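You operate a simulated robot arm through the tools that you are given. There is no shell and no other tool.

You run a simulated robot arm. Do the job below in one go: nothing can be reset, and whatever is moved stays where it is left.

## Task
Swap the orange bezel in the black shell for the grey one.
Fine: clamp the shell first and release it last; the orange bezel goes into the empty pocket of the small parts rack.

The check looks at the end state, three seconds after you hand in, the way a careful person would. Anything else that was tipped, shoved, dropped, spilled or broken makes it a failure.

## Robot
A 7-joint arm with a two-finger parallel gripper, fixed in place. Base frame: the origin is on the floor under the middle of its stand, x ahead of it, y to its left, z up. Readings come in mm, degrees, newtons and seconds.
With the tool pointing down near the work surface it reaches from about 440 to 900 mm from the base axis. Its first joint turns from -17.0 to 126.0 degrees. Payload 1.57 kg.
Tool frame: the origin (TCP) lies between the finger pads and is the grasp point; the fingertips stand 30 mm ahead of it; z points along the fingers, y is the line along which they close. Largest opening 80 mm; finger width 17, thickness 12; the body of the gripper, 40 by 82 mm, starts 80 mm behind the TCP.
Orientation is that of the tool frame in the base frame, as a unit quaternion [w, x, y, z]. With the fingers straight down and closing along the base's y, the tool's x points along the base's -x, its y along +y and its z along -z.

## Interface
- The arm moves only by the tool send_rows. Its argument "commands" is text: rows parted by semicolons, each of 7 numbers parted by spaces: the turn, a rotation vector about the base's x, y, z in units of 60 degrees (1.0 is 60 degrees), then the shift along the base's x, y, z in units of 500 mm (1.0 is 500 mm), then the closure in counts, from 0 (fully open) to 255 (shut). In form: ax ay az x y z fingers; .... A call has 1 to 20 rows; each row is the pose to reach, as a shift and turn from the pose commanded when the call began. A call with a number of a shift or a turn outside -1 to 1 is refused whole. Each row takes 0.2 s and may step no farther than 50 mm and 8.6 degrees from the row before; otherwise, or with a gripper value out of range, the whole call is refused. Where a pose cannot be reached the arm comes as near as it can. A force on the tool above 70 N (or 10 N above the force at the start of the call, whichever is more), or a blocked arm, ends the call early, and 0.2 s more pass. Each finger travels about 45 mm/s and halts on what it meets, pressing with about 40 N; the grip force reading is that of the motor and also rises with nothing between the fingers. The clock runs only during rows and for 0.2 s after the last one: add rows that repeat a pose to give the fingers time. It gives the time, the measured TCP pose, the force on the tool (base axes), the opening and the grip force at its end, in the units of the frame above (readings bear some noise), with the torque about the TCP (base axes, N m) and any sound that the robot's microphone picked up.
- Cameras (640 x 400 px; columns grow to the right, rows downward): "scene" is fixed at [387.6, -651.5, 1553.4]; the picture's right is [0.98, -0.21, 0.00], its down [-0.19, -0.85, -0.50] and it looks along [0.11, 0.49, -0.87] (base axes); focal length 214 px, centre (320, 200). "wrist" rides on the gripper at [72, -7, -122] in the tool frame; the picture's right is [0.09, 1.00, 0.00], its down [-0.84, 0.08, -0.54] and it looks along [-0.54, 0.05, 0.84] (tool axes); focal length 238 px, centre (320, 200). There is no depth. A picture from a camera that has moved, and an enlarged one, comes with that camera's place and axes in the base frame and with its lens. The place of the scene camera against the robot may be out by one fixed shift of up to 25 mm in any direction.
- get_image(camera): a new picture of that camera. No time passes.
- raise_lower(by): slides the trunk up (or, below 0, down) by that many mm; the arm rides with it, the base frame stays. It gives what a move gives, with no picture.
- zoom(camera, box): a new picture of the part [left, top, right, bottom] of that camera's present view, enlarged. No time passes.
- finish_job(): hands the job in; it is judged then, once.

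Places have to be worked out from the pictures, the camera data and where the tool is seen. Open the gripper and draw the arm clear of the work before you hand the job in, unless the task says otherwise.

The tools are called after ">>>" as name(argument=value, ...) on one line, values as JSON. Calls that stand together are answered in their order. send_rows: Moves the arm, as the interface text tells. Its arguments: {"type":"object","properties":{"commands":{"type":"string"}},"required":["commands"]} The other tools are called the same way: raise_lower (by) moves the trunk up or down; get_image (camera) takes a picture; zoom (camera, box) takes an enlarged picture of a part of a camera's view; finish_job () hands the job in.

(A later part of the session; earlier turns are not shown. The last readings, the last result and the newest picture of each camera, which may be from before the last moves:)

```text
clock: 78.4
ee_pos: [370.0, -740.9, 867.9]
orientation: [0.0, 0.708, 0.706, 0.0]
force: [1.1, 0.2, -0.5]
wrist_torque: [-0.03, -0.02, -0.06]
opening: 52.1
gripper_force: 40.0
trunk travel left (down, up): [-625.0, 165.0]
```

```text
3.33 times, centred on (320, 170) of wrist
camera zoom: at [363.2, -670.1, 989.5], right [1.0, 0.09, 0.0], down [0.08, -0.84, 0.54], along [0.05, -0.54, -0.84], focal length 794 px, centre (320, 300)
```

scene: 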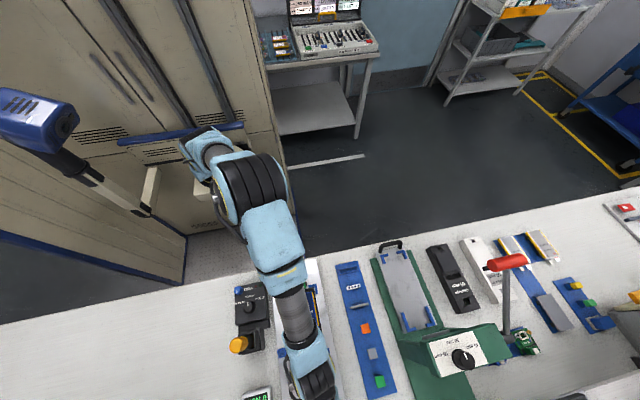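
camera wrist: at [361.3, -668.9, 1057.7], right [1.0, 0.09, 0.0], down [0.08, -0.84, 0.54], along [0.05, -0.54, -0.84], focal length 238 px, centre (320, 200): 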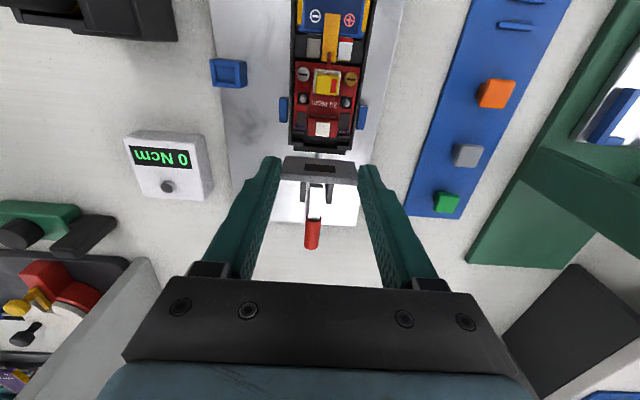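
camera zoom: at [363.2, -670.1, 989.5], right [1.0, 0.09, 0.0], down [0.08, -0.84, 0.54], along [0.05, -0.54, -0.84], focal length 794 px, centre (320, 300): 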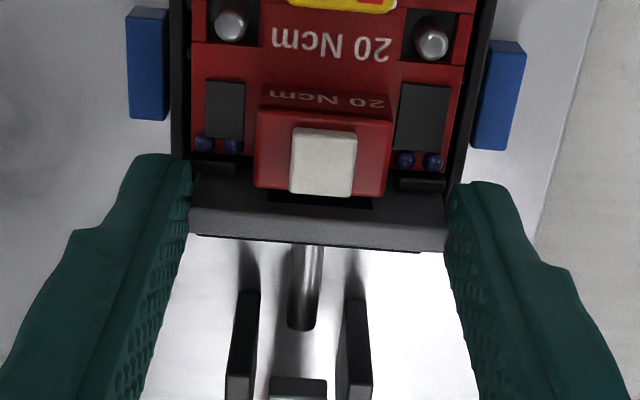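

This matches the installed reference almost exactly. I'll lower the last couple of millimetres until the plate seats, looking for a contact force.

>>> send_rows(commands="0 0 0 0 0 -0.001 255; 0 0 0 0 0 -0.002 255; 0 0 0 0 0 -0.004 255; 0 0 0 0 0 -0.005 255; 0 0 0 0 0 -0.005 255")

>>> zoom(camera="wrist", box=[230, 110, 410, 230])

```text
clock: 79.6
ee_pos: [371.1, -740.3, 865.9]
orientation: [0.0, 0.707, 0.707, -0.002]
force: [0.1, -1.3, 11.3]
wrist_torque: [-0.12, -0.01, 0.05]
opening: 52.0
gripper_force: 40.2
trunk travel left (down, up): [-625.0, 165.0]
```

```text
3.33 times, centred on (320, 170) of wrist
camera zoom: at [363.4, -669.7, 987.5], right [1.0, 0.09, 0.0], down [0.08, -0.84, 0.54], along [0.05, -0.54, -0.84], focal length 794 px, centre (320, 300)
```

zoom: 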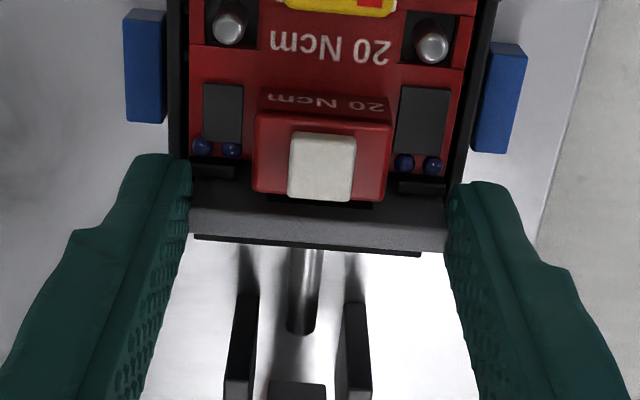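

Contact at 11 N at the same height where the orange one sat, so the grey bezel is seated. I'll relieve the load and open the fingers.

>>> send_rows(commands="0 0 0 0 0 0.001 255; 0 0 0 0 0 0.002 255; 0 0 0 0 0 0.002 85; 0 0 0 0 0 0.002 60; 0 0 0 0 0 0.002 30; 0 0 0 0 0 0.002 30")

>>> zoom(camera="wrist", box=[230, 110, 410, 230])

```text
clock: 81.0
ee_pos: [369.7, -741.7, 864.4]
orientation: [0.0, 0.708, 0.707, -0.001]
force: [-0.4, -0.9, -0.3]
wrist_torque: [-0.01, -0.04, 0.0]
opening: 70.7
gripper_force: 0.2
trunk travel left (down, up): [-625.0, 165.0]
```

```text
3.33 times, centred on (320, 170) of wrist
camera zoom: at [363.1, -670.4, 987.2], right [1.0, 0.09, 0.0], down [0.08, -0.84, 0.54], along [0.05, -0.54, -0.84], focal length 794 px, centre (320, 300)
```

zoom: 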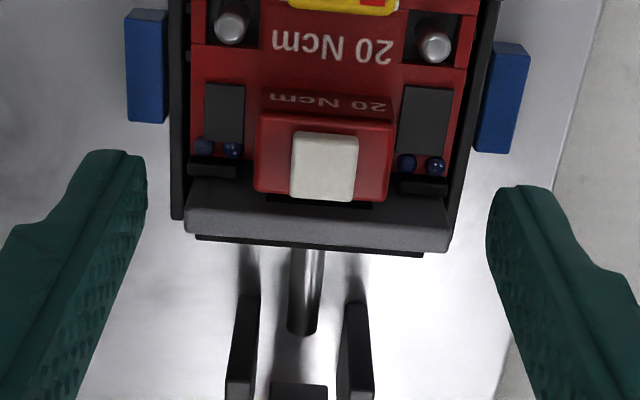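

The grey bezel sits in the slot unsupported, just like the orange one did. I'll lift straight up and inspect it from above.

>>> send_rows(commands="0 0 0 0 0 0.02 10; 0 0 0 0 0 0.06 0; 0 0 0 0 0 0.12 0; 0 0 0 0 -0.02 0.18 0; 0 0 0 0 -0.06 0.25 0; 0 0 0 0 -0.076 0.27 0; 0 0 0 0 -0.076 0.27 0")

>>> get_image(camera="wrist")

>>> zoom(camera="wrist", box=[290, 60, 350, 110])

>>> zoom(camera="scene", box=[270, 250, 410, 400])

```text
clock: 82.6
ee_pos: [371.6, -778.4, 1001.9]
orientation: [0.0, 0.708, 0.706, 0.001]
force: [-0.4, -0.7, -0.8]
wrist_torque: [-0.01, 0.01, 0.0]
opening: 79.9
gripper_force: 0.1
trunk travel left (down, up): [-625.0, 165.0]
```

```text
taken
camera wrist: at [364.4, -708.0, 1125.7], right [1.0, 0.09, 0.0], down [0.08, -0.84, 0.54], along [0.05, -0.54, -0.84], focal length 238 px, centre (320, 200)
```

wrist: 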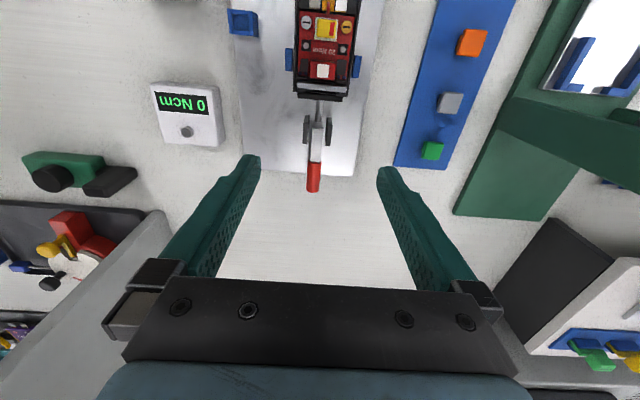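

```text
8.00 times, centred on (320, 85) of wrist
camera zoom: at [364.4, -708.0, 1125.7], right [1.0, 0.09, 0.0], down [0.08, -0.84, 0.54], along [0.05, -0.54, -0.84], focal length 1907 px, centre (320, 1120)
```

zoom: 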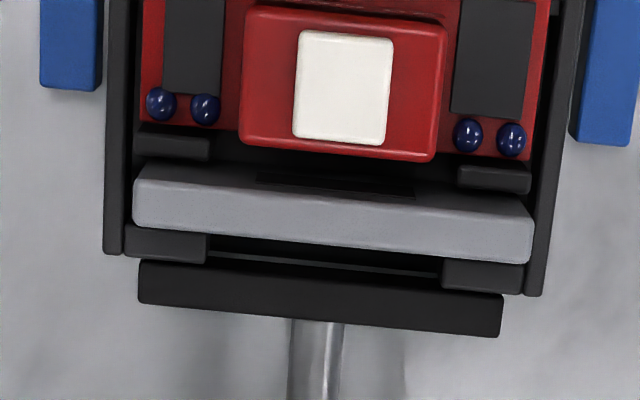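

```text
2.67 times, centred on (340, 325) of scene
camera zoom: at [387.6, -651.5, 1553.4], right [0.98, -0.21, 0.0], down [-0.19, -0.85, -0.5], along [0.11, 0.49, -0.87], focal length 572 px, centre (267, -133)
```

zoom: 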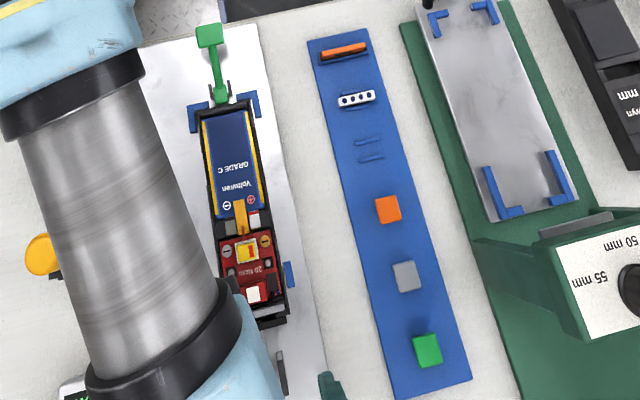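

The grey bezel is seated exactly as the orange one was, and the orange one stands in the rack pocket. Last step: release the clamp. I'll open the fingers and tilt outward above the flat-lying handle, near (369, -848, 845).

>>> send_rows(commands="-0.1 0 0 0 -0.02 -0.02 0; -0.2 0 0 -0.001 -0.05 -0.06 0; -0.3 0 0 -0.002 -0.09 -0.12 0; -0.4 0 0 -0.003 -0.12 -0.18 0; -0.5 0 0 -0.003 -0.132 -0.224 0; -0.5 0 0 -0.003 -0.132 -0.224 0")

>>> get_image(camera="wrist")

>>> zoom(camera="wrist", box=[240, 40, 400, 200])

```text
clock: 84.0
ee_pos: [368.8, -843.2, 888.3]
orientation: [0.183, 0.683, 0.683, -0.183]
force: [0.7, -0.3, 0.1]
wrist_torque: [0.0, 0.0, -0.03]
opening: 80.0
gripper_force: 0.0
trunk travel left (down, up): [-625.0, 165.0]
```

```text
taken
camera wrist: at [362.9, -720.1, 957.2], right [1.0, 0.08, -0.05], down [0.08, -0.45, 0.89], along [0.05, -0.89, -0.46], focal length 238 px, centre (320, 200)
```

wrist: 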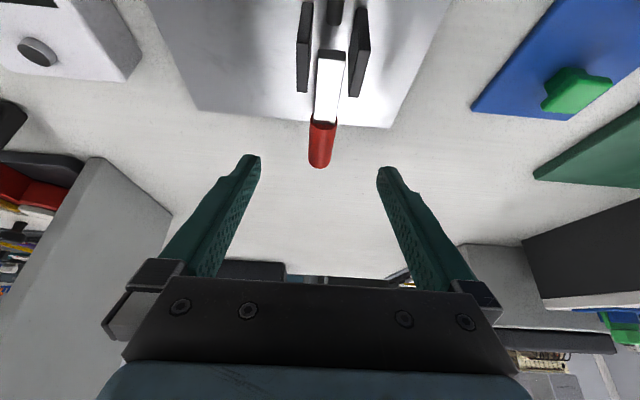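

```text
2.50 times, centred on (320, 120) of wrist
camera zoom: at [362.9, -720.1, 957.2], right [1.0, 0.08, -0.05], down [0.08, -0.45, 0.89], along [0.05, -0.89, -0.46], focal length 596 px, centre (320, 400)
```

zoom: 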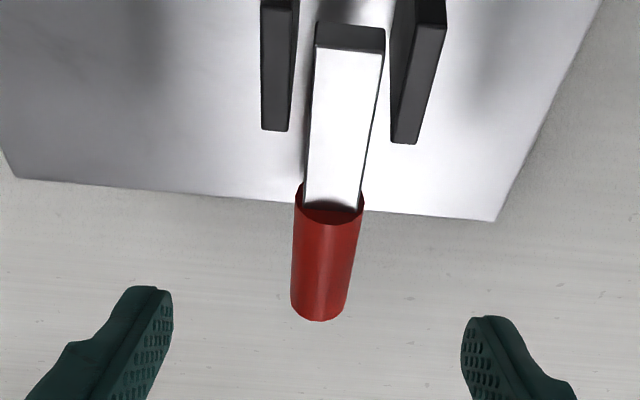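

The handle is where I expected: its red grip spans y from about -825 to -872 at z of about 845, centred between the fingers. I'll descend 37 mm around it.

>>> send_rows(commands="0 0 0 0 0 -0.025 0; 0 0 0 0 0 -0.05 0; 0 0 0 0 0 -0.074 0; 0 0 0 0 0 -0.074 0")

>>> zoom(camera="wrist", box=[220, 60, 420, 260])

```text
clock: 85.0
ee_pos: [367.9, -846.0, 851.5]
orientation: [0.183, 0.684, 0.682, -0.184]
force: [0.1, -0.5, -0.7]
wrist_torque: [0.0, -0.04, 0.0]
opening: 80.1
gripper_force: 0.0
trunk travel left (down, up): [-625.0, 165.0]
```

```text
2.00 times, centred on (320, 160) of wrist
camera zoom: at [359.7, -722.1, 921.1], right [1.0, 0.08, -0.05], down [0.08, -0.45, 0.89], along [0.05, -0.89, -0.46], focal length 477 px, centre (320, 280)
```

zoom: 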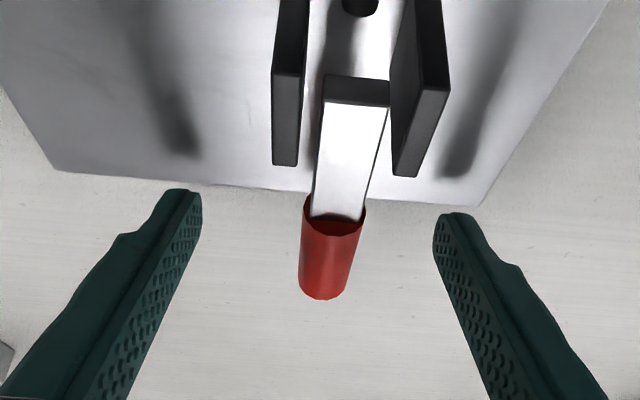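

The handle lies between the fingers, slightly to +x. I'll shift +1.5 mm in x and close.

>>> send_rows(commands="0 0 0 0.003 0 0 100; 0 0 0 0.003 0 0 255; 0 0 0 0.003 0 0 255; 0 0 0 0.003 0 0 255; 0 0 0 0.003 0 0 255; 0 0 0 0.003 0 0 255")

>>> zoom(camera="wrist", box=[220, 60, 420, 260])

```text
clock: 86.4
ee_pos: [369.6, -845.0, 852.4]
orientation: [0.183, 0.684, 0.682, -0.183]
force: [1.2, 0.4, -0.4]
wrist_torque: [-0.01, 0.01, 0.04]
opening: 17.6
gripper_force: 32.6
trunk travel left (down, up): [-625.0, 165.0]
```

```text
2.00 times, centred on (320, 160) of wrist
camera zoom: at [362.4, -722.2, 921.5], right [1.0, 0.08, -0.05], down [0.08, -0.45, 0.89], along [0.05, -0.89, -0.46], focal length 477 px, centre (320, 280)
```

zoom: 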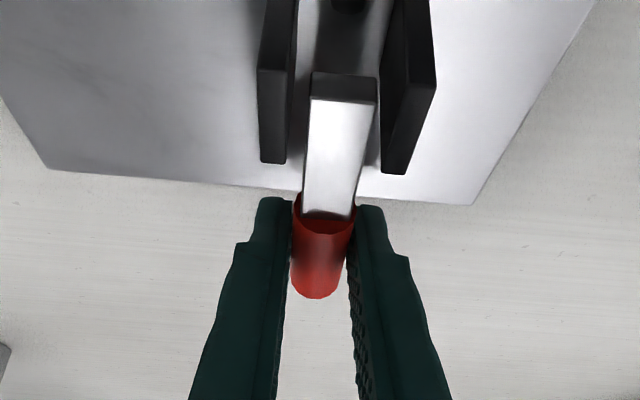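

Gripped at 17.6 mm. I'll swing the handle up along its arc, beginning with about 13°.

>>> send_rows(commands="0.017 0 0 0 0.0014 0.0088 255; 0.033 0 0 0 0.0032 0.0172 255; 0.05 0 0 0 0.0056 0.0254 255; 0.05 0 0 0 0.0056 0.0254 255")

>>> zoom(camera="wrist", box=[220, 60, 420, 260])

```text
clock: 87.4
ee_pos: [370.3, -841.9, 863.6]
orientation: [0.165, 0.688, 0.687, -0.165]
force: [2.6, -6.1, -15.9]
wrist_torque: [-0.76, 0.0, 0.05]
opening: 18.0
gripper_force: 32.3
trunk travel left (down, up): [-625.0, 165.0]
```

```text
2.00 times, centred on (320, 160) of wrist
camera zoom: at [362.5, -723.7, 939.5], right [1.0, 0.08, -0.04], down [0.08, -0.5, 0.86], along [0.05, -0.86, -0.51], focal length 477 px, centre (320, 280)
```

zoom: 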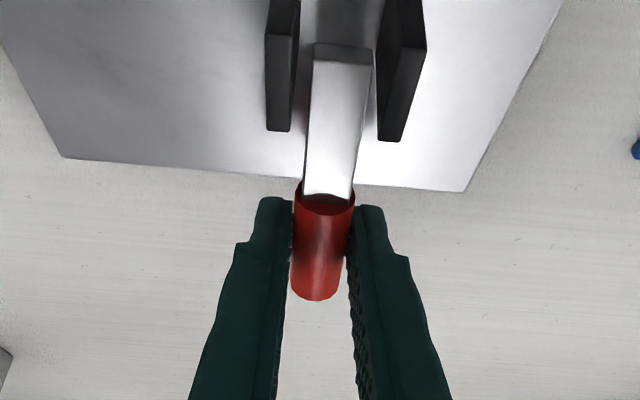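

The handle follows with about 16 N. I'll continue the arc up to about 40°.

>>> send_rows(commands="0.06 0 0 0 0.006 0.0148 255; 0.117 0 0 0 0.0128 0.0286 255; 0.2 0 0 0 0.0216 0.0412 255; 0.283 0 0 0 0.0312 0.0526 255; 0.283 0 0 0 0.0312 0.0526 255")

>>> zoom(camera="wrist", box=[220, 60, 420, 260])

```text
clock: 88.6
ee_pos: [369.1, -830.5, 892.2]
orientation: [0.063, 0.705, 0.703, -0.063]
force: [-0.9, -22.0, -4.7]
wrist_torque: [-1.19, 0.07, 0.0]
opening: 17.7
gripper_force: 32.6
trunk travel left (down, up): [-625.0, 165.0]
```

```text
2.00 times, centred on (320, 160) of wrist
camera zoom: at [362.5, -737.4, 999.7], right [1.0, 0.09, -0.02], down [0.08, -0.73, 0.68], along [0.05, -0.68, -0.73], focal length 477 px, centre (320, 280)
```

zoom: 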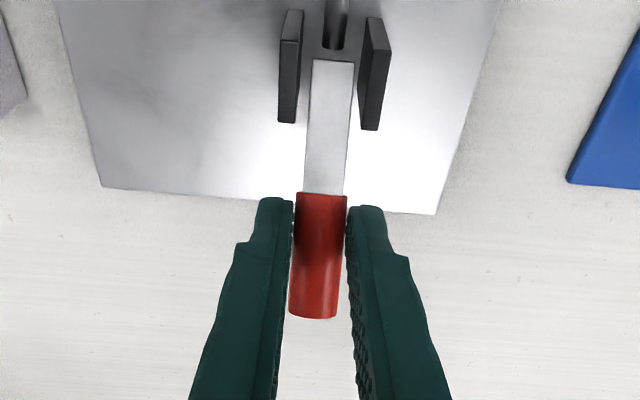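

It's following well and is now past half. I'll continue to the upright open position.

>>> send_rows(commands="0.083 0 0 0 0.0118 0.0092 255; 0.167 0 0 0 0.0236 0.017 255; 0.167 0 0 0 0.033 0.0208 255; 0.167 0 0 0 0.0414 0.0236 255; 0.167 0 0 0 0.047 0.025 255; 0.167 0 0 0 0.047 0.025 255")

>>> zoom(camera="wrist", box=[220, 40, 420, 240])

```text
clock: 90.0
ee_pos: [370.5, -803.8, 904.5]
orientation: [0.0, 0.707, 0.707, -0.001]
force: [0.0, 0.1, -0.3]
wrist_torque: [0.03, 0.01, -0.04]
opening: 0.0
gripper_force: 21.4
trunk travel left (down, up): [-625.0, 165.0]
```

```text
2.00 times, centred on (320, 140) of wrist
camera zoom: at [363.4, -731.8, 1025.7], right [1.0, 0.09, 0.0], down [0.08, -0.84, 0.54], along [0.05, -0.54, -0.84], focal length 477 px, centre (320, 320)
```

zoom: 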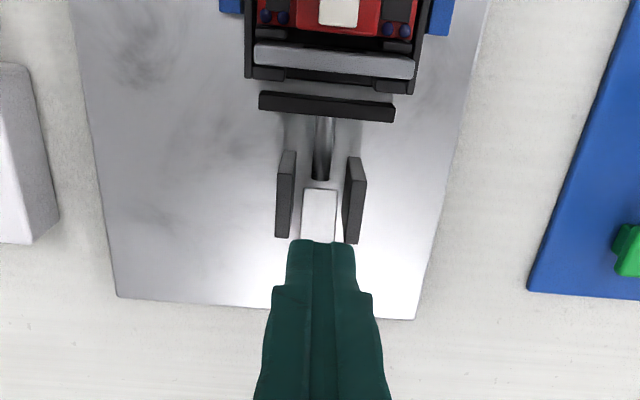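

The fingers slipped off near the end of the swing, leaving the handle part-way and the pad off the shell. I'll rise, open, and see where the handle rests.

>>> send_rows(commands="0 0 0 0 0.01 0.06 255; 0 0 0 0 0.02 0.12 200; 0 0 0 0 0.03 0.18 100; 0 0 0 0 0.03 0.2 0; 0 0 0 0 0.03 0.2 0")

>>> get_image(camera="wrist")

>>> zoom(camera="wrist", box=[260, 40, 400, 200])

```text
clock: 91.2
ee_pos: [367.2, -787.8, 1003.9]
orientation: [0.001, 0.708, 0.706, 0.0]
force: [-0.7, -0.4, 0.7]
wrist_torque: [0.01, 0.0, 0.0]
opening: 80.0
gripper_force: 0.1
trunk travel left (down, up): [-625.0, 165.0]
```

```text
taken
camera wrist: at [360.0, -716.8, 1126.6], right [1.0, 0.09, 0.0], down [0.08, -0.84, 0.54], along [0.05, -0.54, -0.84], focal length 238 px, centre (320, 200)
```

wrist: 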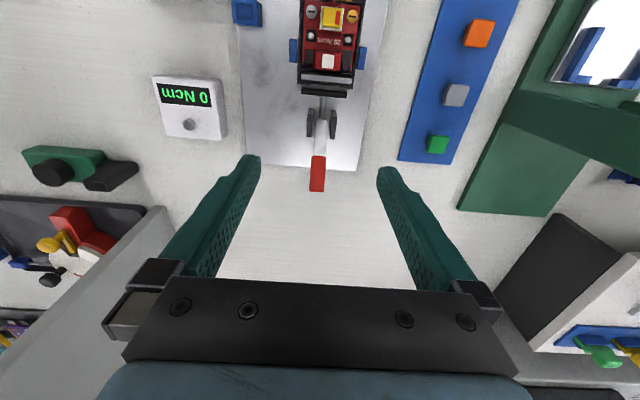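

```text
2.50 times, centred on (330, 120) of wrist
camera zoom: at [360.0, -716.8, 1126.6], right [1.0, 0.09, 0.0], down [0.08, -0.84, 0.54], along [0.05, -0.54, -0.84], focal length 596 px, centre (295, 400)
```

zoom: 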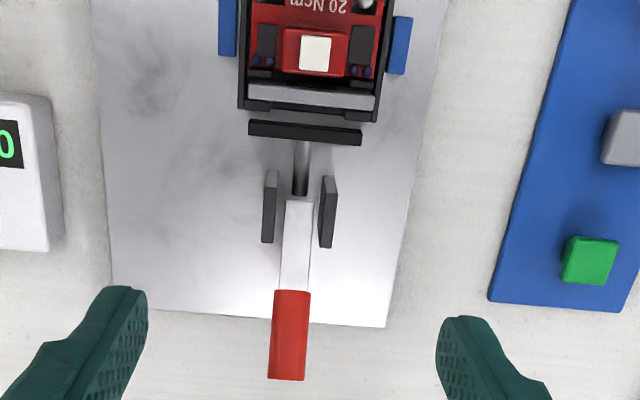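

The pad is already clear, but the handle rests at about 50–55° rather than fully open. I'll regrip with the handle centred at the grasp point and finish the swing.

>>> send_rows(commands="-0.06 0 0 0.001 -0.03 -0.04 0; -0.12 0 0 0.002 -0.06 -0.1 0; -0.167 0 0 0.002 -0.0888 -0.159 0; -0.167 0 0 0.002 -0.0888 -0.159 0")

>>> get_image(camera="wrist")

>>> zoom(camera="wrist", box=[240, 60, 400, 220])

```text
clock: 92.2
ee_pos: [372.8, -832.4, 924.0]
orientation: [0.062, 0.705, 0.704, -0.063]
force: [-0.4, -0.2, 0.4]
wrist_torque: [0.03, -0.03, -0.02]
opening: 80.0
gripper_force: 0.1
trunk travel left (down, up): [-625.0, 165.0]
```

```text
taken
camera wrist: at [365.9, -741.6, 1031.7], right [1.0, 0.09, -0.02], down [0.08, -0.73, 0.68], along [0.05, -0.68, -0.73], focal length 238 px, centre (320, 200)
```

wrist: 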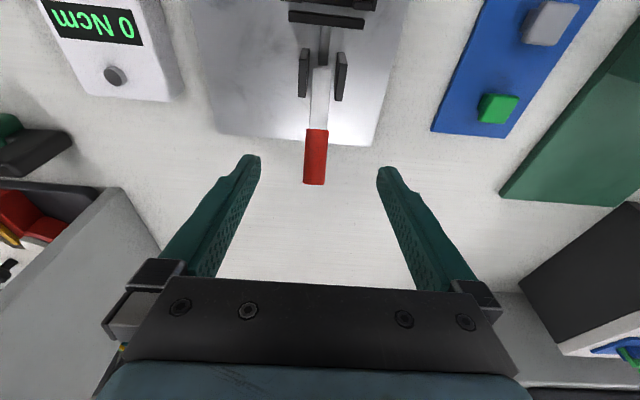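

```text
2.50 times, centred on (320, 140) of wrist
camera zoom: at [365.9, -741.6, 1031.7], right [1.0, 0.09, -0.02], down [0.08, -0.73, 0.68], along [0.05, -0.68, -0.73], focal length 596 px, centre (320, 350)
```

zoom: 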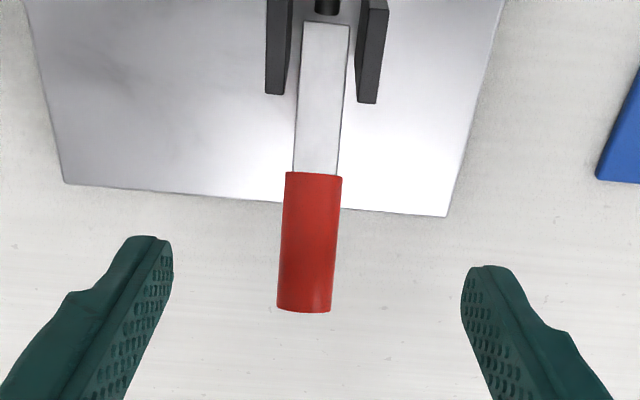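

The handle is at about 48°, roughly 4 mm to -x of my TCP. I'll shift -3.5 mm in x, lower 49 mm so the handle's middle is at the grasp point, and close.

>>> send_rows(commands="0 0 0 -0.007 0 -0.03 0; 0 0 0 -0.007 0 -0.065 0; 0 0 0 -0.007 0 -0.098 0; 0 0 0 -0.007 0 -0.098 0")

>>> zoom(camera="wrist", box=[220, 60, 420, 260])

```text
clock: 93.2
ee_pos: [366.9, -833.2, 874.9]
orientation: [0.062, 0.704, 0.704, -0.061]
force: [-0.6, -0.2, -0.6]
wrist_torque: [-0.03, 0.01, -0.02]
opening: 80.1
gripper_force: 0.0
trunk travel left (down, up): [-625.0, 165.0]
```

```text
2.00 times, centred on (320, 160) of wrist
camera zoom: at [359.8, -741.8, 982.5], right [1.0, 0.09, -0.02], down [0.08, -0.73, 0.68], along [0.05, -0.68, -0.73], focal length 477 px, centre (320, 280)
```

zoom: 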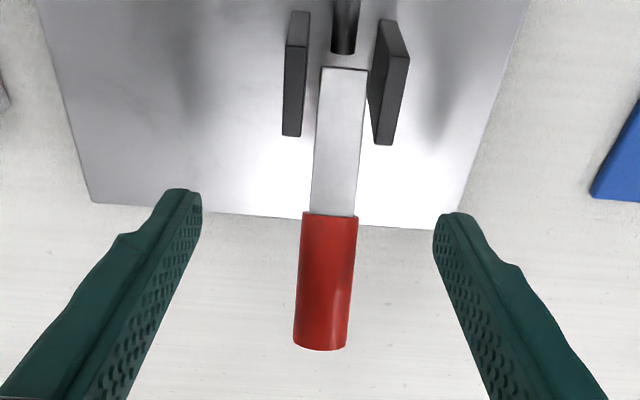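

The handle is well centred between the fingers and at the grasp point. Closing.

>>> send_rows(commands="0 0 0 0 0 0 100; 0 0 0 0 0 0 255; 0 0 0 0 0 0 255; 0 0 0 0 0 0 255; 0 0 0 0 0 0 255; 0 0 0 0 0 0 255")

>>> zoom(camera="wrist", box=[220, 60, 420, 260])

```text
clock: 94.6
ee_pos: [370.0, -833.7, 875.9]
orientation: [0.063, 0.704, 0.704, -0.062]
force: [15.4, -5.0, -1.1]
wrist_torque: [-0.16, -0.21, 0.06]
opening: 17.6
gripper_force: 32.2
trunk travel left (down, up): [-625.0, 165.0]
```

```text
2.00 times, centred on (320, 160) of wrist
camera zoom: at [362.0, -741.8, 982.5], right [1.0, 0.09, -0.01], down [0.08, -0.73, 0.68], along [0.05, -0.68, -0.73], focal length 477 px, centre (320, 280)
```

zoom: 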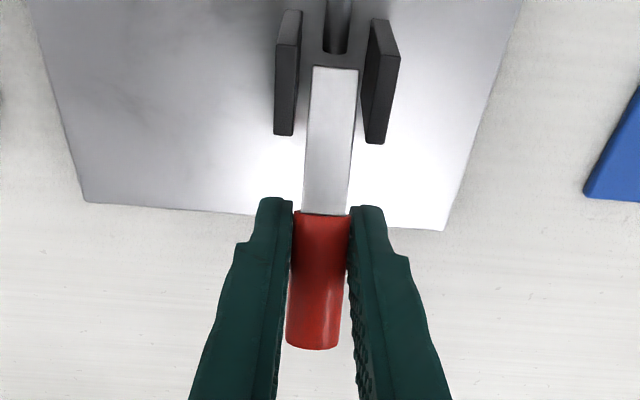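

Gripped with a small lateral load. I'll relieve it with +2 mm in x and swing slowly toward upright in fine steps.

>>> send_rows(commands="0.03 0 0 0.002 0.0054 0.0048 255; 0.06 0 0 0.004 0.0112 0.0102 255; 0.09 0 0 0.004 0.0174 0.0152 255; 0.12 0 0 0.004 0.024 0.0198 255; 0.15 0 0 0.004 0.0308 0.024 255; 0.167 0 0 0.004 0.0378 0.0276 255; 0.167 0 0 0.004 0.0378 0.0276 255")

>>> zoom(camera="wrist", box=[220, 40, 420, 240])

```text
clock: 96.2
ee_pos: [370.3, -815.0, 889.1]
orientation: [0.001, 0.707, 0.707, -0.002]
force: [11.5, -23.9, -1.6]
wrist_torque: [-1.09, -0.19, 0.06]
opening: 17.9
gripper_force: 33.0
trunk travel left (down, up): [-625.0, 165.0]
```

```text
2.00 times, centred on (320, 140) of wrist
camera zoom: at [362.3, -743.8, 1011.2], right [1.0, 0.09, 0.0], down [0.08, -0.83, 0.55], along [0.05, -0.54, -0.84], focal length 477 px, centre (320, 320)
```

zoom: 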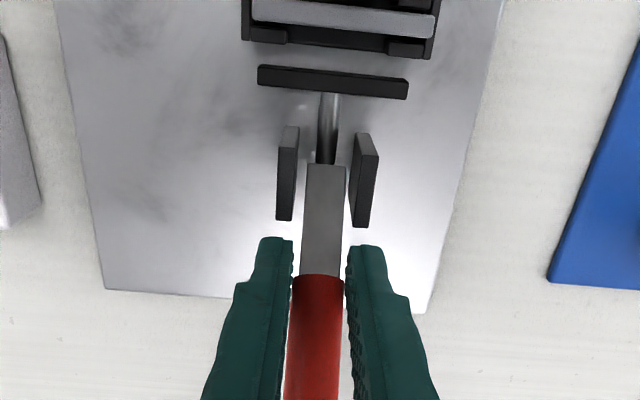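

The handle is following. I'll continue to the open stop, where it stood originally (about y = -806 at this height).

>>> send_rows(commands="0 0 0 0 0.005 0.002 255; 0 0 0 0 0.01 0.004 255; 0 0 0 0 0.015 0.0055 255; 0 0 0 0 0.02 0.007 255; 0 0 0 0 0.024 0.008 255; 0 0 0 0 0.024 0.008 255")

>>> get_image(camera="wrist")

>>> zoom(camera="wrist", box=[220, 60, 420, 260])

```text
clock: 97.6
ee_pos: [369.4, -803.0, 891.4]
orientation: [-0.001, 0.707, 0.707, 0.0]
force: [4.1, -18.4, -11.0]
wrist_torque: [-0.89, -0.29, -0.01]
opening: 14.1
gripper_force: 30.1
trunk travel left (down, up): [-625.0, 165.0]
```

```text
taken
camera wrist: at [362.7, -732.3, 1013.7], right [1.0, 0.09, 0.0], down [0.08, -0.84, 0.54], along [0.05, -0.54, -0.84], focal length 238 px, centre (320, 200)
```

wrist: 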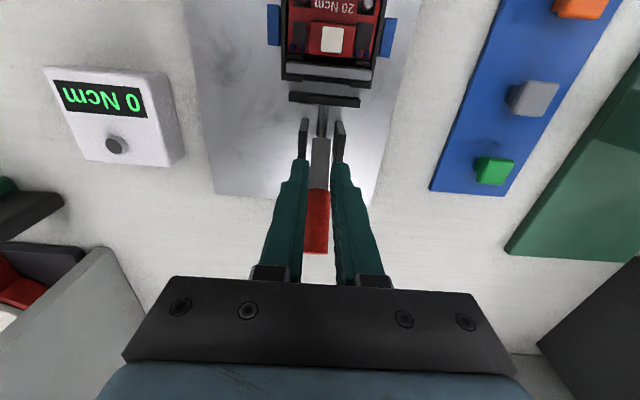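

```text
2.00 times, centred on (320, 160) of wrist
camera zoom: at [362.7, -732.3, 1013.7], right [1.0, 0.09, 0.0], down [0.08, -0.84, 0.54], along [0.05, -0.54, -0.84], focal length 477 px, centre (320, 280)
```

zoom: 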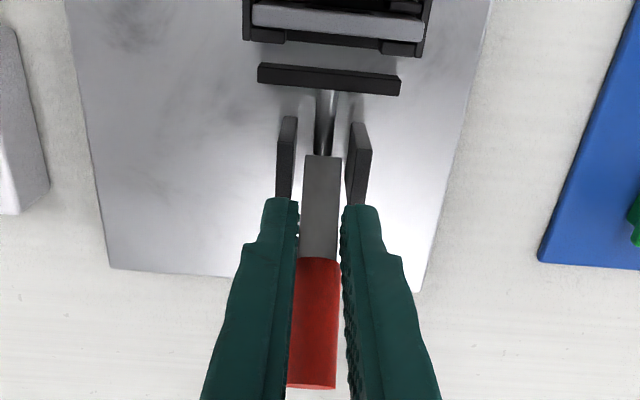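

The fingers keep slipping around the handle because only friction drives it in this grip. It's better to push it positively, so I'll release, rise, and turn to yaw 0. Then the fingers straddle the handle along y and the outer finger can push it up.

>>> send_rows(commands="0 0 0 0 0 0 150; 0 0 0 0 0 0 60; 0 0 0 0 0 0 20; 0 0 0 0 0 0.06 0; 0 0 0 0 0 0.14 0; 0 0 0 0 0 0.22 0; 0 0 0 0 0 0.22 0")

>>> get_image(camera="wrist")

>>> zoom(camera="wrist", box=[260, 20, 400, 180])

```text
clock: 99.2
ee_pos: [369.3, -800.6, 1003.9]
orientation: [0.0, 0.708, 0.706, 0.0]
force: [-0.4, -0.4, -0.5]
wrist_torque: [0.02, -0.02, 0.05]
opening: 79.9
gripper_force: 0.0
trunk travel left (down, up): [-625.0, 165.0]
```

```text
taken
camera wrist: at [362.1, -730.2, 1125.0], right [1.0, 0.09, 0.0], down [0.08, -0.84, 0.54], along [0.05, -0.54, -0.84], focal length 238 px, centre (320, 200)
```

wrist: 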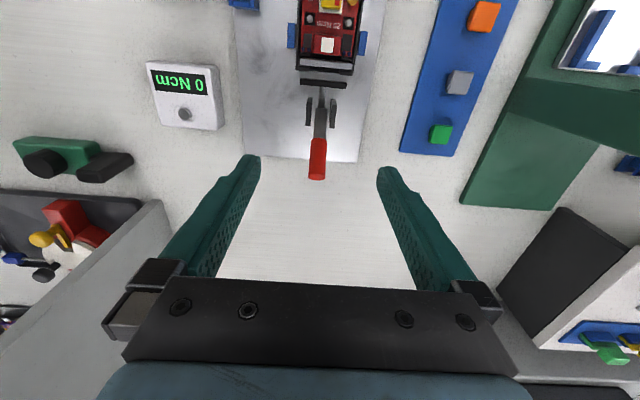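

```text
2.50 times, centred on (330, 100) of wrist
camera zoom: at [362.1, -730.2, 1125.0], right [1.0, 0.09, 0.0], down [0.08, -0.84, 0.54], along [0.05, -0.54, -0.84], focal length 596 px, centre (295, 450)
```

zoom: 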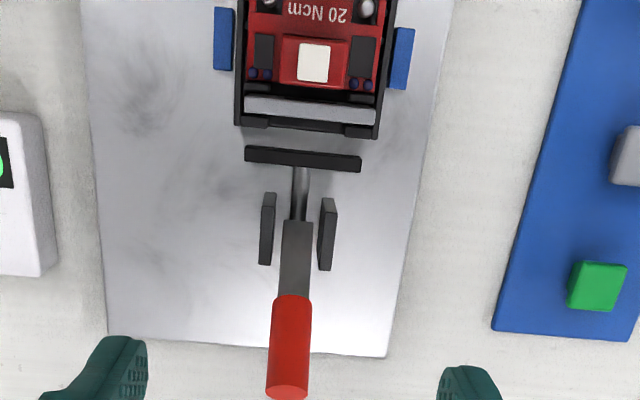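

The handle is at about 44°, with its outermost point near y = -853. I'll yaw to 0 with the gripper fully open and move to (369, -818), so the handle's end falls between the two fingers.

>>> send_rows(commands="0 0 0.125 0 -0.004 0 0; 0 0 0.25 0 -0.008 0 0; 0 0 0.375 0 -0.012 0 0; 0 0 0.5 0 -0.016 0 0; 0 0 0.625 0 -0.02 0 0; 0 0 0.75 0 -0.024 0 0; 0 0 0.875 0 -0.028 0 0; 0 0 1 0 -0.034 0 0")

>>> send_rows(commands="0 0 0.125 0 0 -0.02 0; 0 0 0.25 0 0 -0.04 0; 0 0 0.375 0 0 -0.06 0; 0 0 0.5 0 0 -0.06 0; 0 0 0.5 0 0 -0.06 0")

>>> get_image(camera="wrist")

>>> zoom(camera="wrist", box=[240, 120, 400, 240])

```text
clock: 101.0
ee_pos: [370.5, -817.8, 1001.4]
orientation: [0.0, 0.259, 0.966, 0.0]
force: [0.5, 0.4, 0.2]
wrist_torque: [-0.02, -0.01, 0.03]
opening: 80.1
gripper_force: 0.0
trunk travel left (down, up): [-625.0, 165.0]
```

```text
clock: 102.2
ee_pos: [369.9, -818.1, 972.3]
orientation: [0.0, 0.0, 1.0, 0.0]
force: [-0.5, -1.0, 0.4]
wrist_torque: [0.0, 0.0, 0.02]
opening: 79.7
gripper_force: 0.1
trunk travel left (down, up): [-625.0, 165.0]
```

```text
taken
camera wrist: at [296.9, -825.2, 1095.0], right [-0.09, 1.0, 0.0], down [0.84, 0.08, 0.54], along [0.54, 0.05, -0.84], focal length 238 px, centre (320, 200)
```

wrist: 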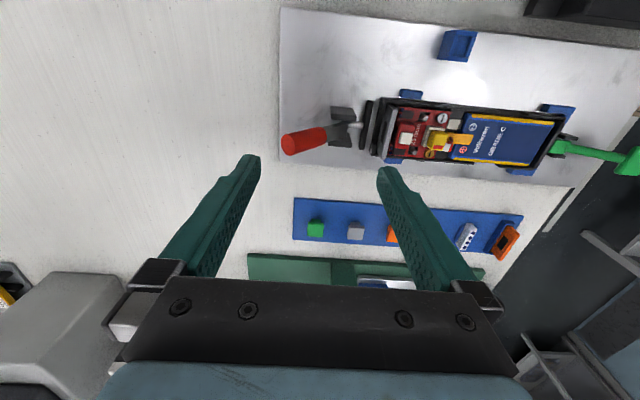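

```text
3.33 times, centred on (320, 180) of wrist
camera zoom: at [296.9, -825.2, 1095.0], right [-0.09, 1.0, 0.0], down [0.84, 0.08, 0.54], along [0.54, 0.05, -0.84], focal length 794 px, centre (320, 267)
```

zoom: 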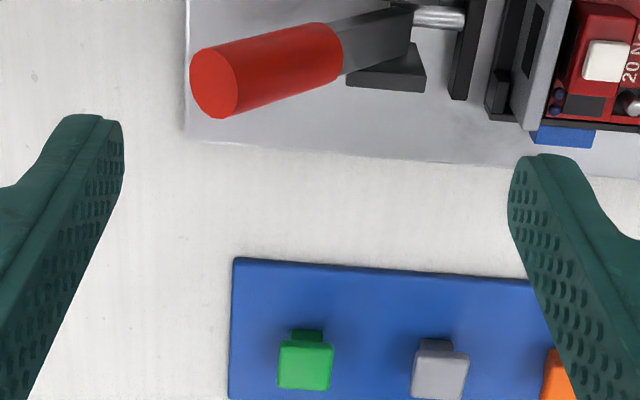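

The handle's tip is at (369.5, -846, 898), safely between the outer finger's face at y of about -858 and the inner one at -778. I'll descend to TCP z = 897.

>>> send_rows(commands="0 0 0 0 0 -0.04 0; 0 0 0 0 0 -0.08 0; 0 0 0 0 0 -0.12 0; 0 0 0 0 0 -0.153 0; 0 0 0 0 0 -0.153 0")

>>> get_image(camera="wrist")

>>> zoom(camera="wrist", box=[220, 100, 420, 260])

```text
clock: 103.4
ee_pos: [369.0, -819.0, 896.8]
orientation: [0.0, 0.001, 1.0, 0.0]
force: [0.2, -0.6, -0.1]
wrist_torque: [-0.04, -0.02, -0.04]
opening: 80.0
gripper_force: 0.0
trunk travel left (down, up): [-625.0, 165.0]
```

```text
taken
camera wrist: at [297.3, -825.8, 1018.7], right [-0.09, 1.0, 0.0], down [0.84, 0.08, 0.54], along [0.54, 0.05, -0.84], focal length 238 px, centre (320, 200)
```

wrist: 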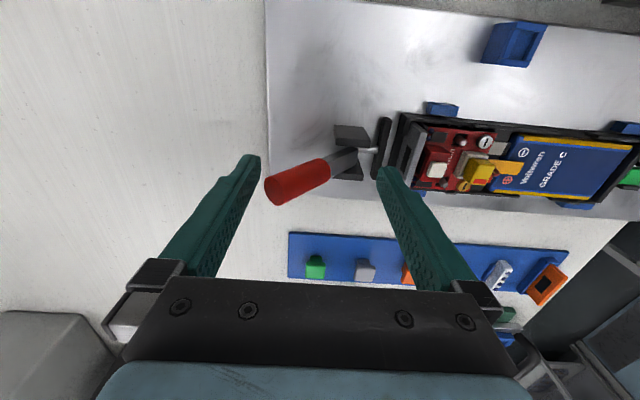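

```text
2.50 times, centred on (320, 180) of wrist
camera zoom: at [297.3, -825.8, 1018.7], right [-0.09, 1.0, 0.0], down [0.84, 0.08, 0.54], along [0.54, 0.05, -0.84], focal length 596 px, centre (320, 250)
```

zoom: 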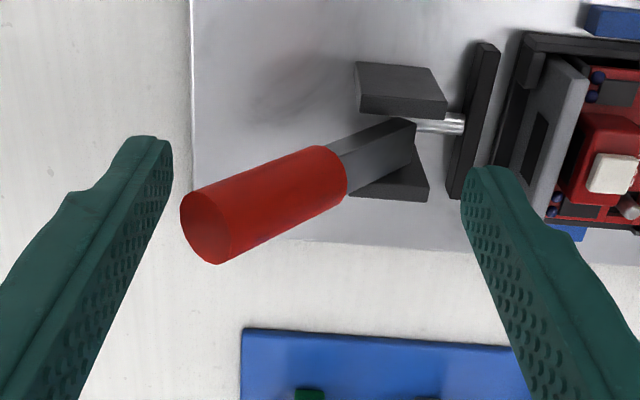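

The handle sits between the fingers. I'll narrow the opening to about 60 mm, then push toward +y with the outer finger, keeping the tips well above the bezel.

>>> send_rows(commands="0 0 0 0 0 0 64; 0 0 0 0 0 0 64; 0 0 0 0 0.01 0 64; 0 0 0 0 0.02 0.002 64; 0 0 0 0 0.03 0.004 64; 0 0 0 0 0.03 0.004 64")

>>> zoom(camera="wrist", box=[220, 100, 420, 260])

```text
clock: 104.8
ee_pos: [369.9, -802.9, 898.4]
orientation: [0.0, 0.001, 1.0, 0.0]
force: [0.1, -1.0, 0.3]
wrist_torque: [0.04, -0.01, 0.02]
opening: 60.1
gripper_force: 0.4
trunk travel left (down, up): [-625.0, 165.0]
```

```text
2.50 times, centred on (320, 180) of wrist
camera zoom: at [298.0, -810.5, 1020.2], right [-0.09, 1.0, 0.0], down [0.84, 0.08, 0.54], along [0.54, 0.05, -0.84], focal length 596 px, centre (320, 250)
```

zoom: 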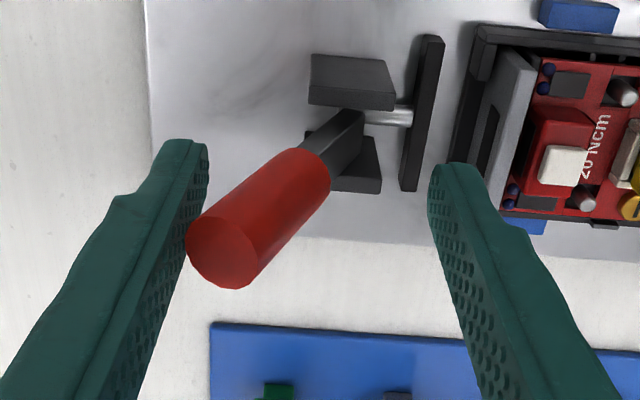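

The handle is being pushed up steadily and stays where it's left. I'll continue until it reaches its open stop.

>>> send_rows(commands="0 0 0 0 0.008 0.002 64; 0 0 0 0 0.016 0.004 64; 0 0 0 0 0.022 0.006 64; 0 0 0 0 0.022 0.006 64")

>>> zoom(camera="wrist", box=[220, 100, 420, 260])

```text
clock: 105.8
ee_pos: [371.2, -792.1, 902.7]
orientation: [0.0, 0.0, 1.0, 0.0]
force: [-0.5, -0.6, 0.8]
wrist_torque: [-0.01, 0.01, -0.02]
opening: 59.7
gripper_force: 0.1
trunk travel left (down, up): [-625.0, 165.0]
```

```text
2.50 times, centred on (320, 180) of wrist
camera zoom: at [297.8, -799.8, 1024.1], right [-0.09, 1.0, 0.0], down [0.84, 0.08, 0.54], along [0.54, 0.05, -0.84], focal length 596 px, centre (320, 250)
```

zoom: 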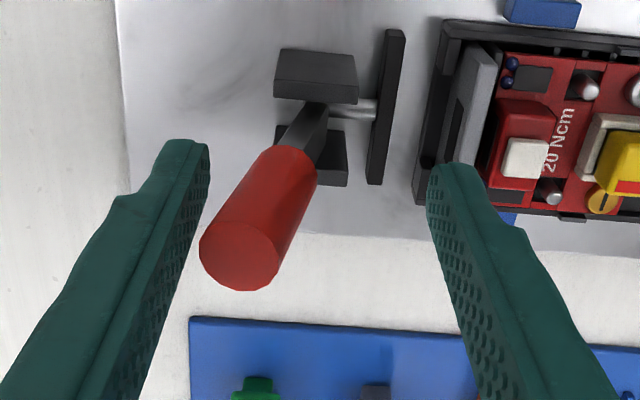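

It's nearly upright now. I'll push a few more millimetres to confirm the stop by force.

>>> send_rows(commands="0 0 0 0 0.005 0.001 64; 0 0 0 0 0.01 0.002 64; 0 0 0 0 0.014 0.002 64; 0 0 0 0 0.014 0.002 64")

>>> zoom(camera="wrist", box=[220, 100, 420, 260])

```text
clock: 106.8
ee_pos: [370.5, -787.2, 902.2]
orientation: [0.0, 0.001, 1.0, -0.001]
force: [0.2, -3.0, -0.4]
wrist_torque: [0.05, 0.0, -0.01]
opening: 62.4
gripper_force: 1.2
trunk travel left (down, up): [-625.0, 165.0]
```

```text
2.50 times, centred on (320, 180) of wrist
camera zoom: at [297.4, -793.5, 1024.6], right [-0.09, 1.0, 0.0], down [0.84, 0.08, 0.54], along [0.54, 0.05, -0.84], focal length 596 px, centre (320, 250)
```

zoom: 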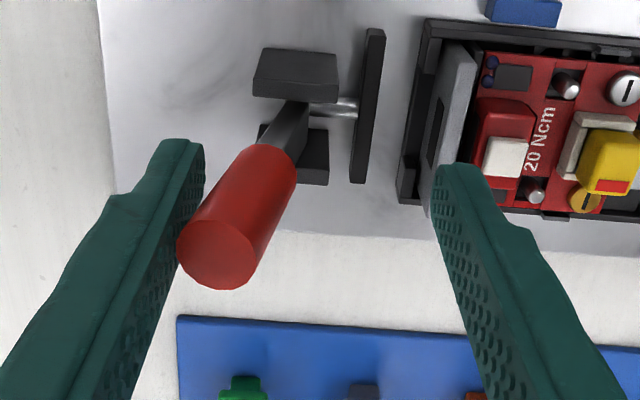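

The tip is back at (−810, 917), its original open position, and the finger yielded against the stop. I'll back off 8 mm and rise clear, then inspect everything.

>>> send_rows(commands="0 0 0 0 -0.008 0 50; 0 0 0 0 -0.016 0 30; 0 0 0 0 -0.016 0.04 0; 0 0 0 0 -0.016 0.1 0; 0 0 0 0 -0.016 0.17 0; 0 0 0 0 -0.016 0.22 0; 0 0 0 0 -0.016 0.22 0")

>>> get_image(camera="wrist")

>>> zoom(camera="wrist", box=[250, 80, 430, 200])

>>> get_image(camera="scene")

```text
clock: 108.4
ee_pos: [369.6, -795.9, 1013.5]
orientation: [0.001, 0.0, 1.0, 0.0]
force: [0.4, 0.2, -0.3]
wrist_torque: [0.0, 0.02, 0.01]
opening: 79.8
gripper_force: 0.1
trunk travel left (down, up): [-625.0, 165.0]
```

```text
taken
camera wrist: at [297.0, -802.5, 1135.3], right [-0.09, 1.0, 0.0], down [0.84, 0.08, 0.54], along [0.54, 0.05, -0.84], focal length 238 px, centre (320, 200)
```

wrist: 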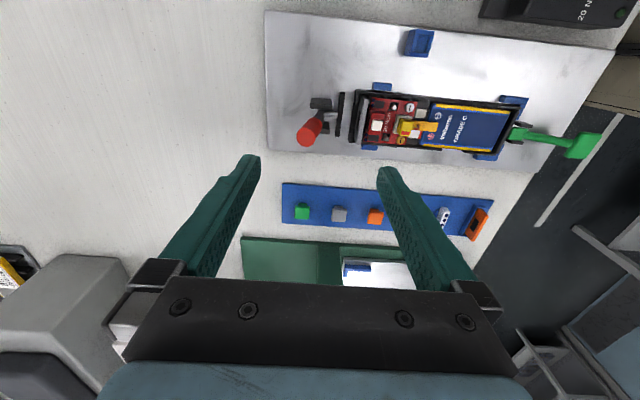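

```text
3.33 times, centred on (340, 140) of wrist
camera zoom: at [297.0, -802.5, 1135.3], right [-0.09, 1.0, 0.0], down [0.84, 0.08, 0.54], along [0.54, 0.05, -0.84], focal length 794 px, centre (253, 400)
```

zoom: 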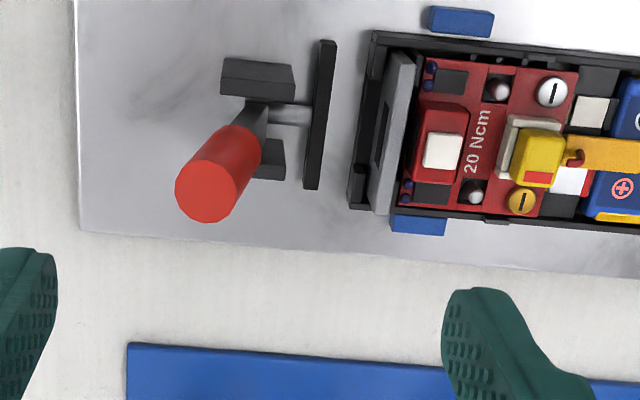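

```text
taken
```

scene: 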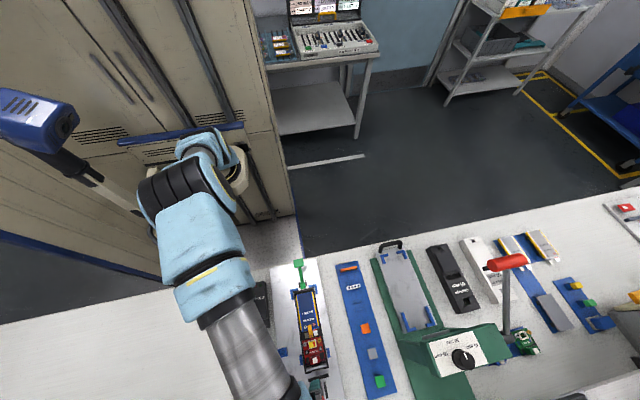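

The clamp is open with the handle upright, and the bezel is in place. I'll zoom in to check the bezel's seating and the pocket before retreating.

>>> zoom(camera="wrist", box=[330, 80, 400, 160])

>>> zoom(camera="wrist", box=[420, 190, 500, 250])

>>> zoom(camera="wrist", box=[460, 80, 620, 180])

>>> zoom(camera="scene", box=[270, 250, 410, 400])

```text
5.00 times, centred on (365, 120) of wrist
camera zoom: at [297.0, -802.5, 1135.3], right [-0.09, 1.0, 0.0], down [0.84, 0.08, 0.54], along [0.54, 0.05, -0.84], focal length 1192 px, centre (95, 600)
```

zoom: 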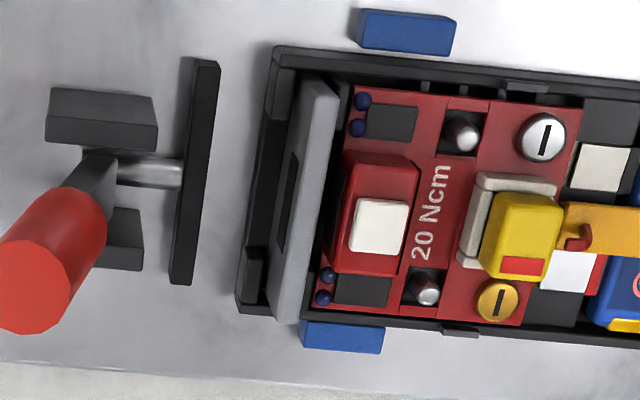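

```text
6.67 times, centred on (460, 220) of wrist
camera zoom: at [297.0, -802.5, 1135.3], right [-0.09, 1.0, 0.0], down [0.84, 0.08, 0.54], along [0.54, 0.05, -0.84], focal length 1589 px, centre (-613, 67)
```

zoom: 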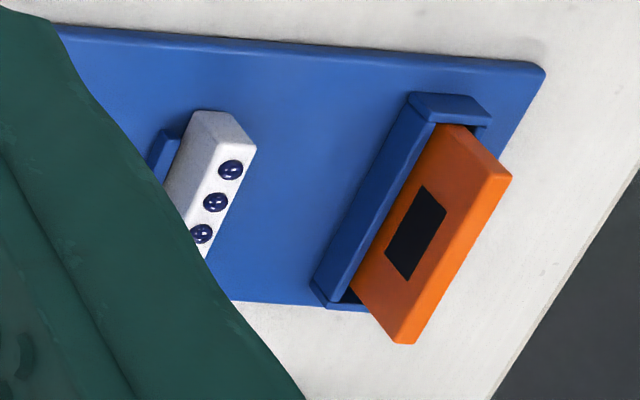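

```text
4.00 times, centred on (540, 130) of wrist
camera zoom: at [297.0, -802.5, 1135.3], right [-0.09, 1.0, 0.0], down [0.84, 0.08, 0.54], along [0.54, 0.05, -0.84], focal length 953 px, centre (-560, 480)
```

zoom: 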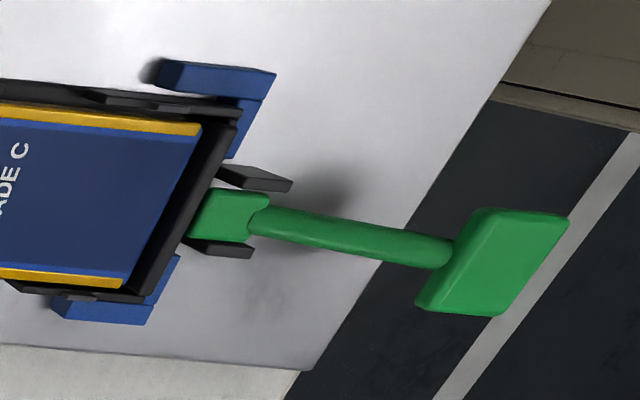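

```text
2.67 times, centred on (340, 325) of scene
camera zoom: at [387.6, -651.5, 1553.4], right [0.98, -0.21, 0.0], down [-0.19, -0.85, -0.5], along [0.11, 0.49, -0.87], focal length 572 px, centre (267, -133)
```

zoom: 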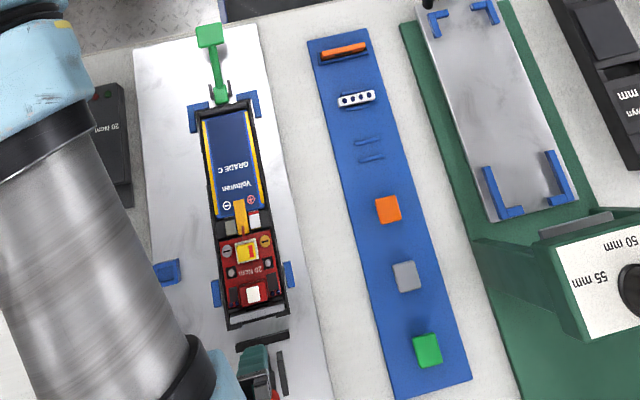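

Everything looks right: the grey bezel is seated parallel in its slot, the orange one stands in the pocket, the shell is still against its corner stops, and the clamp is open. I'll raise the arm and draw it clear of the bench.

>>> send_rows(commands="0 0 0 0 0 0.08 0; 0 0 0 0 0 0.16 0; 0 0 0 0 0.02 0.24 0; 0 0 0 0.03 0.1 0.26 0; 0 0 0 0.06 0.18 0.26 0; 0 0 0 0.09 0.26 0.26 0; 0 0 0 0.12 0.34 0.26 0; 0 0 0 0.15 0.42 0.26 0; 0 0 0 0.18 0.5 0.26 0; 0 0 0 0.21 0.58 0.26 0; 0 0 0 0.24 0.66 0.26 0; 0 0 0 0.28 0.74 0.26 0; 0 0 0 0.32 0.82 0.26 0; 0 0 0 0.36 0.9 0.26 0; 0 0 0 0.4 0.96 0.26 0")

>>> get_image(camera="scene")

>>> zoom(camera="scene", box=[220, 240, 420, 400])

>>> zoom(camera="scene", box=[270, 330, 390, 400])

```text
clock: 111.6
ee_pos: [569.6, -314.2, 1141.8]
orientation: [-0.001, 0.002, 1.0, 0.0]
force: [-0.8, -1.0, 1.0]
wrist_torque: [0.01, 0.01, 0.01]
opening: 79.9
gripper_force: 0.1
trunk travel left (down, up): [-625.0, 165.0]
```

```text
taken
```

scene: 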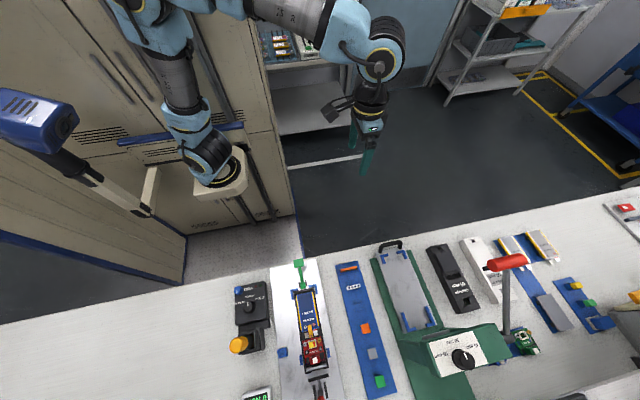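

```text
2.50 times, centred on (320, 320) of scene
camera zoom: at [387.6, -651.5, 1553.4], right [0.98, -0.21, 0.0], down [-0.19, -0.85, -0.5], along [0.11, 0.49, -0.87], focal length 536 px, centre (320, -100)
```

zoom: 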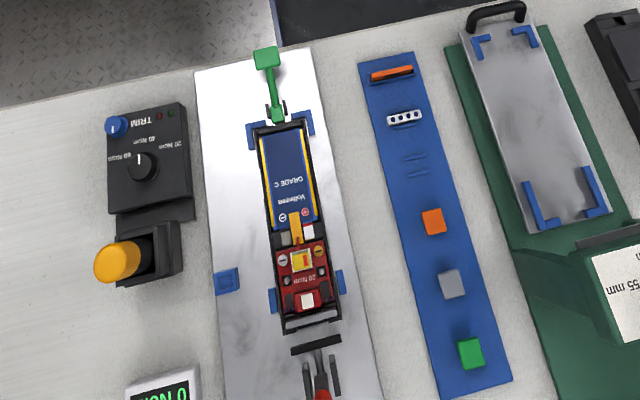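

```text
5.33 times, centred on (330, 365) of scene
camera zoom: at [387.6, -651.5, 1553.4], right [0.98, -0.21, 0.0], down [-0.19, -0.85, -0.5], along [0.11, 0.49, -0.87], focal length 1144 px, centre (267, -680)
```

zoom: 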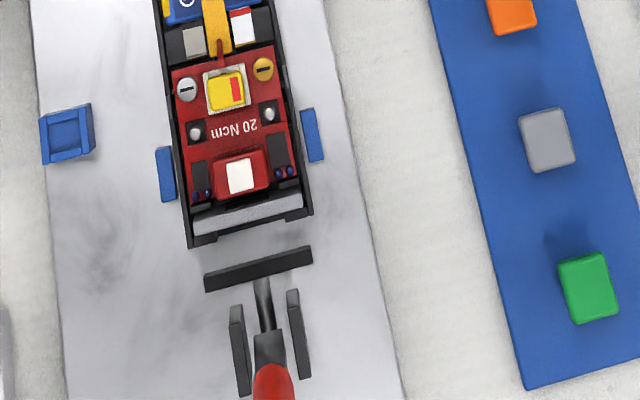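

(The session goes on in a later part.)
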